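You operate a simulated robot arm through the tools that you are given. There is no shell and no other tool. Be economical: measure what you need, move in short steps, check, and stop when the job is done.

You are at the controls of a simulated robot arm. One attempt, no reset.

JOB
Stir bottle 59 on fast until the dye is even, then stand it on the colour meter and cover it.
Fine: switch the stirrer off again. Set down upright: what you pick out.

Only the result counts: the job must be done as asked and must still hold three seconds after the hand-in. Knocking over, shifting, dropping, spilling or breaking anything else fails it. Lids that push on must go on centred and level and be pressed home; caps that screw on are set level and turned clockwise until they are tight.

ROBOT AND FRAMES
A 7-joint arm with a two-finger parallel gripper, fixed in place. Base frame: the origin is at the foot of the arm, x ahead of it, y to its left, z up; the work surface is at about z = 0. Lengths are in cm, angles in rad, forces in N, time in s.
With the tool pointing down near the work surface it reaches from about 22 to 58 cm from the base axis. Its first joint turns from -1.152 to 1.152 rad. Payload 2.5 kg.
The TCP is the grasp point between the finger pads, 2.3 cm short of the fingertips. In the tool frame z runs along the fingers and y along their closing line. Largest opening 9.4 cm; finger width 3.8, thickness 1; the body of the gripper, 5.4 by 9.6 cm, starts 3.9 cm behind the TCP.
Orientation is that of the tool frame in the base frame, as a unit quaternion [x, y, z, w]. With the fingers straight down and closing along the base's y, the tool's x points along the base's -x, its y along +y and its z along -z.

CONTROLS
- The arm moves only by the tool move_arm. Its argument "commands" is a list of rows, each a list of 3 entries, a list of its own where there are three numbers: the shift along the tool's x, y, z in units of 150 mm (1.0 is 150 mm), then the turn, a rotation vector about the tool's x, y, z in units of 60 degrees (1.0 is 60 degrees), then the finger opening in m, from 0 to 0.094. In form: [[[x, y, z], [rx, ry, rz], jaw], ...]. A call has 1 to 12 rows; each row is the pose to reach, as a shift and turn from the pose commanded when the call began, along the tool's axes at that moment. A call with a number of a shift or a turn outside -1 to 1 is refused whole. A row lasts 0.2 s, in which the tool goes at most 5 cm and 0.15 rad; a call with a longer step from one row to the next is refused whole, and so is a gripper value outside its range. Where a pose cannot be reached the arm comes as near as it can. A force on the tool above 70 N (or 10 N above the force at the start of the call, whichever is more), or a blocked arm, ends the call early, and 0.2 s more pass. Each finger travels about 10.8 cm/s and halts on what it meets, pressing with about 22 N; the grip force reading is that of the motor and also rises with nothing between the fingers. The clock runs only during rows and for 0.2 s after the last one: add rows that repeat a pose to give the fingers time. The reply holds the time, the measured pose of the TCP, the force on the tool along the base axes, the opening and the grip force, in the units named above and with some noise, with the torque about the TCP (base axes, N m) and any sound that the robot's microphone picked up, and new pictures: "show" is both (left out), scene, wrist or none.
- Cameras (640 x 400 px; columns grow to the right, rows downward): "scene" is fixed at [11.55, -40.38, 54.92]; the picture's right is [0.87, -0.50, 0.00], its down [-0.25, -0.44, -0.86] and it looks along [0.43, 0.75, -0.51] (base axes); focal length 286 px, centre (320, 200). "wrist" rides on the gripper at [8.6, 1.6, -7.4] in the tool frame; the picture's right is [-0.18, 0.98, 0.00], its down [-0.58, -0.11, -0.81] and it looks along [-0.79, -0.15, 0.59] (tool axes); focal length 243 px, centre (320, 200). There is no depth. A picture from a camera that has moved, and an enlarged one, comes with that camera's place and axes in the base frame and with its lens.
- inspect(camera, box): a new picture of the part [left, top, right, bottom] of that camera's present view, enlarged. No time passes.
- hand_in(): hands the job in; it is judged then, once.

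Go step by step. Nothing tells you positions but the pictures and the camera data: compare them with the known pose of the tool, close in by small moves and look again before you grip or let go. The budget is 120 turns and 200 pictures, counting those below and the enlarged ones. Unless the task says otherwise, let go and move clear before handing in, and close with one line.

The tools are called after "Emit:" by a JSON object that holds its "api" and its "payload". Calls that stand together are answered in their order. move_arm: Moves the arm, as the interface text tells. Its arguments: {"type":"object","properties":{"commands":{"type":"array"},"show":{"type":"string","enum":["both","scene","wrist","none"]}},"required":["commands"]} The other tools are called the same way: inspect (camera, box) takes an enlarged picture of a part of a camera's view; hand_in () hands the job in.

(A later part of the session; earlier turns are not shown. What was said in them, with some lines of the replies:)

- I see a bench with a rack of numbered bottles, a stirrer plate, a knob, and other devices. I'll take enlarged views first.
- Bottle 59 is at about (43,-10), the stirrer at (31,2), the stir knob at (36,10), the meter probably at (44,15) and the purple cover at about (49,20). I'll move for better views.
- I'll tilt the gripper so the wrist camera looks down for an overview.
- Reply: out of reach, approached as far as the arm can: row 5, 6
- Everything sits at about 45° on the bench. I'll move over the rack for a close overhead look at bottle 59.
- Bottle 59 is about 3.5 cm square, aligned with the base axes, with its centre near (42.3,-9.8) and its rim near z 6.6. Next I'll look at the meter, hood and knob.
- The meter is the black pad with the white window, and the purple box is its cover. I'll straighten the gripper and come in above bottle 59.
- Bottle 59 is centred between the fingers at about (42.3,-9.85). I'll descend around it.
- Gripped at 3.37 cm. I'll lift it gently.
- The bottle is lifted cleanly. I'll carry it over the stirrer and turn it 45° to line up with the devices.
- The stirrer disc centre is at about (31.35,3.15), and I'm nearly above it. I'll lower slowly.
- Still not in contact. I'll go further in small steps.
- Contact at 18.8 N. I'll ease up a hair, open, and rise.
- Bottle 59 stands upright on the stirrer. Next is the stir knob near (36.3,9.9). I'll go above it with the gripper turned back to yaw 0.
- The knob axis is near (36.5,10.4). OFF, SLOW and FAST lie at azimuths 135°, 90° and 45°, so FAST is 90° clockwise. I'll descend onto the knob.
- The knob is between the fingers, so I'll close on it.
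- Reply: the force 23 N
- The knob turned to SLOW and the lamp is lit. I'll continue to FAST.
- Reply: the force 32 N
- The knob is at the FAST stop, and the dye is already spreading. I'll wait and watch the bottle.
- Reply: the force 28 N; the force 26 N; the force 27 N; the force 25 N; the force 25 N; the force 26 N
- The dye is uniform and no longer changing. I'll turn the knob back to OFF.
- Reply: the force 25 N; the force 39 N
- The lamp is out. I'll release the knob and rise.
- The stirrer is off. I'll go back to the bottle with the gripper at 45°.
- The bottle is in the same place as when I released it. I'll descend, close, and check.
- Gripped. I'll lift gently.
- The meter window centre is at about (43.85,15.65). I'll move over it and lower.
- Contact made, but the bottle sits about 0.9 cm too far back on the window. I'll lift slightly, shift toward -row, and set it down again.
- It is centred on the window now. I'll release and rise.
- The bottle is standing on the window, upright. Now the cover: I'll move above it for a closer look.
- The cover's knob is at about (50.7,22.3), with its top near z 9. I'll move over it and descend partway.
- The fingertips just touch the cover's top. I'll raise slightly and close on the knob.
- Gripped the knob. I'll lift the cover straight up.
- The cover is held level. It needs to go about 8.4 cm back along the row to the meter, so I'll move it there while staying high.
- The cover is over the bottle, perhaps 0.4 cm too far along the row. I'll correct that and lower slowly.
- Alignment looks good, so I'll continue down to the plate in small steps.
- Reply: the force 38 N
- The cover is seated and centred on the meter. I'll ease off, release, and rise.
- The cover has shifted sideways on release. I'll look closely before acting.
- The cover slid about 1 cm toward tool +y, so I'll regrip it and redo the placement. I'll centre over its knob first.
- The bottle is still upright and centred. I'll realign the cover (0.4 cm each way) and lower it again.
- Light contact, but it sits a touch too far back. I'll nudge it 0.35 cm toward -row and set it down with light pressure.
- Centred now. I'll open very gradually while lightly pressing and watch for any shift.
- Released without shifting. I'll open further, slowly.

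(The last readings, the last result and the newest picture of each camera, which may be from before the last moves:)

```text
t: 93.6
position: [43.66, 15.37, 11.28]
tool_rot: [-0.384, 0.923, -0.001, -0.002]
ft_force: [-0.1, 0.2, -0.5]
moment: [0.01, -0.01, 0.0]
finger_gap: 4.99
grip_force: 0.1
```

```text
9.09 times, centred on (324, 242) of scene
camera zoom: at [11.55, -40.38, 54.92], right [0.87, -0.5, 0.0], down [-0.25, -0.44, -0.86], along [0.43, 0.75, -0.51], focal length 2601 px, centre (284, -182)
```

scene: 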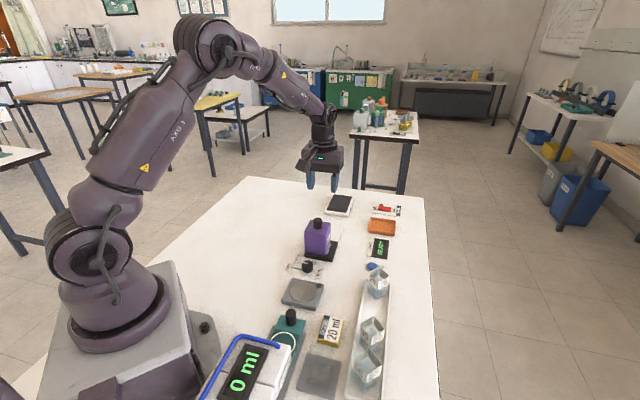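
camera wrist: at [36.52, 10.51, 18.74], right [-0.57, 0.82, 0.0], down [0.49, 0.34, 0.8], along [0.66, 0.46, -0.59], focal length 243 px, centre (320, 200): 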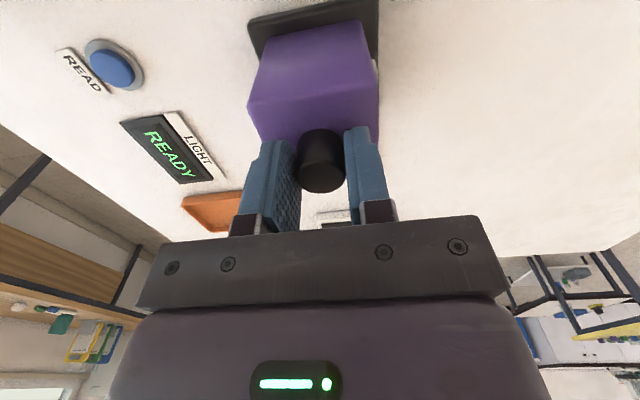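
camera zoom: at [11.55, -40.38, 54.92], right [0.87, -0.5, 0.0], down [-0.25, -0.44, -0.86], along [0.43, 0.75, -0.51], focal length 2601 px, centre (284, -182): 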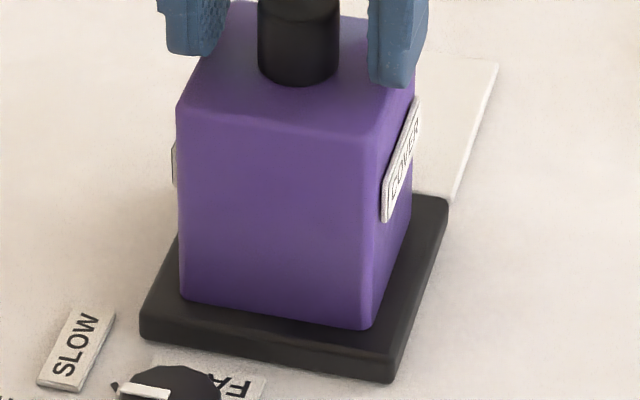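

The cover stays put. I'll rise straight up and check everything.

Emit:
{"api": "move_arm", "payload": {"commands": [[[0, 0, -0.05], [0, 0, 0], 0.05], [[0, 0, -0.15], [0, 0, 0], 0.05], [[0, 0, -0.35], [0, 0, 0], 0.05], [[0, 0, -0.6], [0, 0, 0], 0.05], [[0, 0, -0.85], [0, 0, 0], 0.05], [[0, 0, -0.85], [0, 0, 0], 0.05]], "show": "both"}}

Emit:
{"api": "inspect", "payload": {"camera": "scene", "box": [300, 220, 348, 264]}}

Emit:
{"api": "inspect", "payload": {"camera": "scene", "box": [260, 180, 440, 320]}}

```text
t: 95.0
position: [43.76, 15.51, 24.08]
tool_rot: [-0.386, 0.923, -0.001, -0.001]
ft_force: [0.7, 0.3, -0.3]
moment: [-0.04, 0.02, 0.01]
finger_gap: 5.02
grip_force: 0.0
camera wrist: at [36.57, 10.58, 31.6], right [-0.57, 0.82, 0.0], down [0.49, 0.34, 0.8], along [0.66, 0.46, -0.59], focal length 243 px, centre (320, 200)
```

scene: 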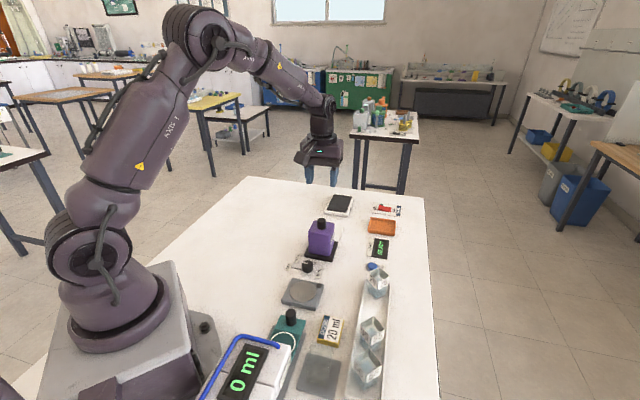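
wrist: 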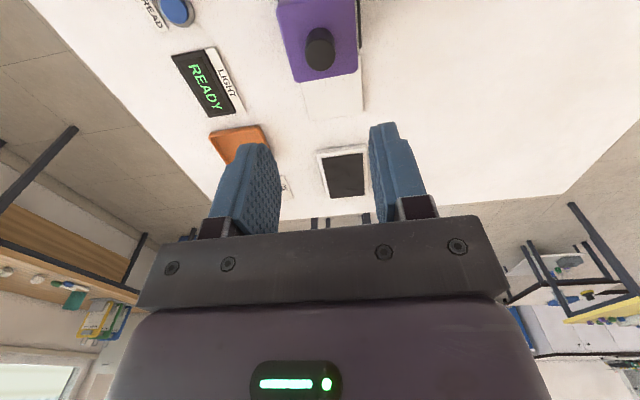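

```text
9.09 times, centred on (324, 242) of scene
camera zoom: at [11.55, -40.38, 54.92], right [0.87, -0.5, 0.0], down [-0.25, -0.44, -0.86], along [0.43, 0.75, -0.51], focal length 2601 px, centre (284, -182)
```

zoom: 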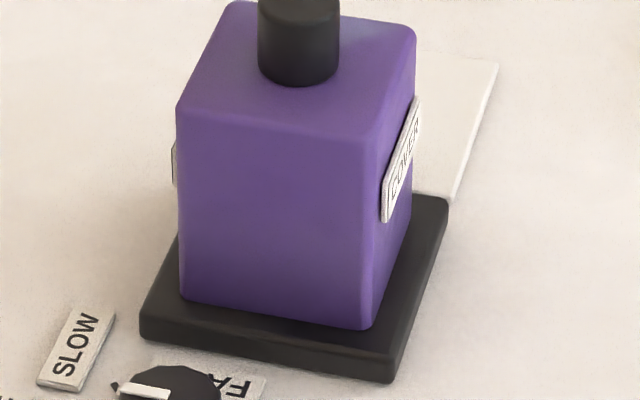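

```text
2.86 times, centred on (350, 250) of scene
camera zoom: at [11.55, -40.38, 54.92], right [0.87, -0.5, 0.0], down [-0.25, -0.44, -0.86], along [0.43, 0.75, -0.51], focal length 817 px, centre (234, 57)
```

zoom: 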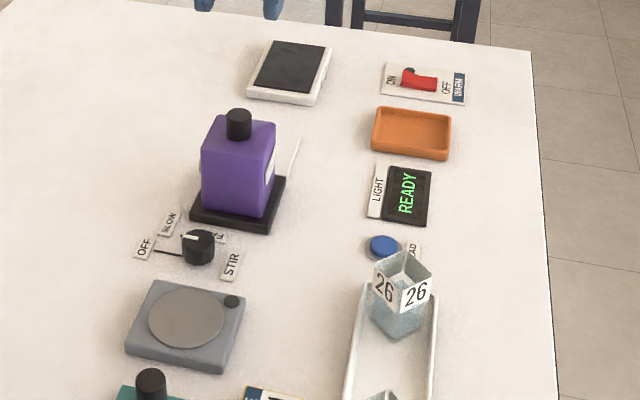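

The covered bottle stands centred on the meter, the stirrer is off, the other items look undisturbed, and the arm is clear. I'm handing in.

Emit:
{"api": "hand_in", "payload": {}}

```text
The job is handed in.
```

Bottle 59 was stirred on fast until the dye was even, the stirrer is switched off again, and the bottle stands upright on the colour meter under its cover; the cover slid about 1 cm on the first release, so I lifted it and set it down again, centred.
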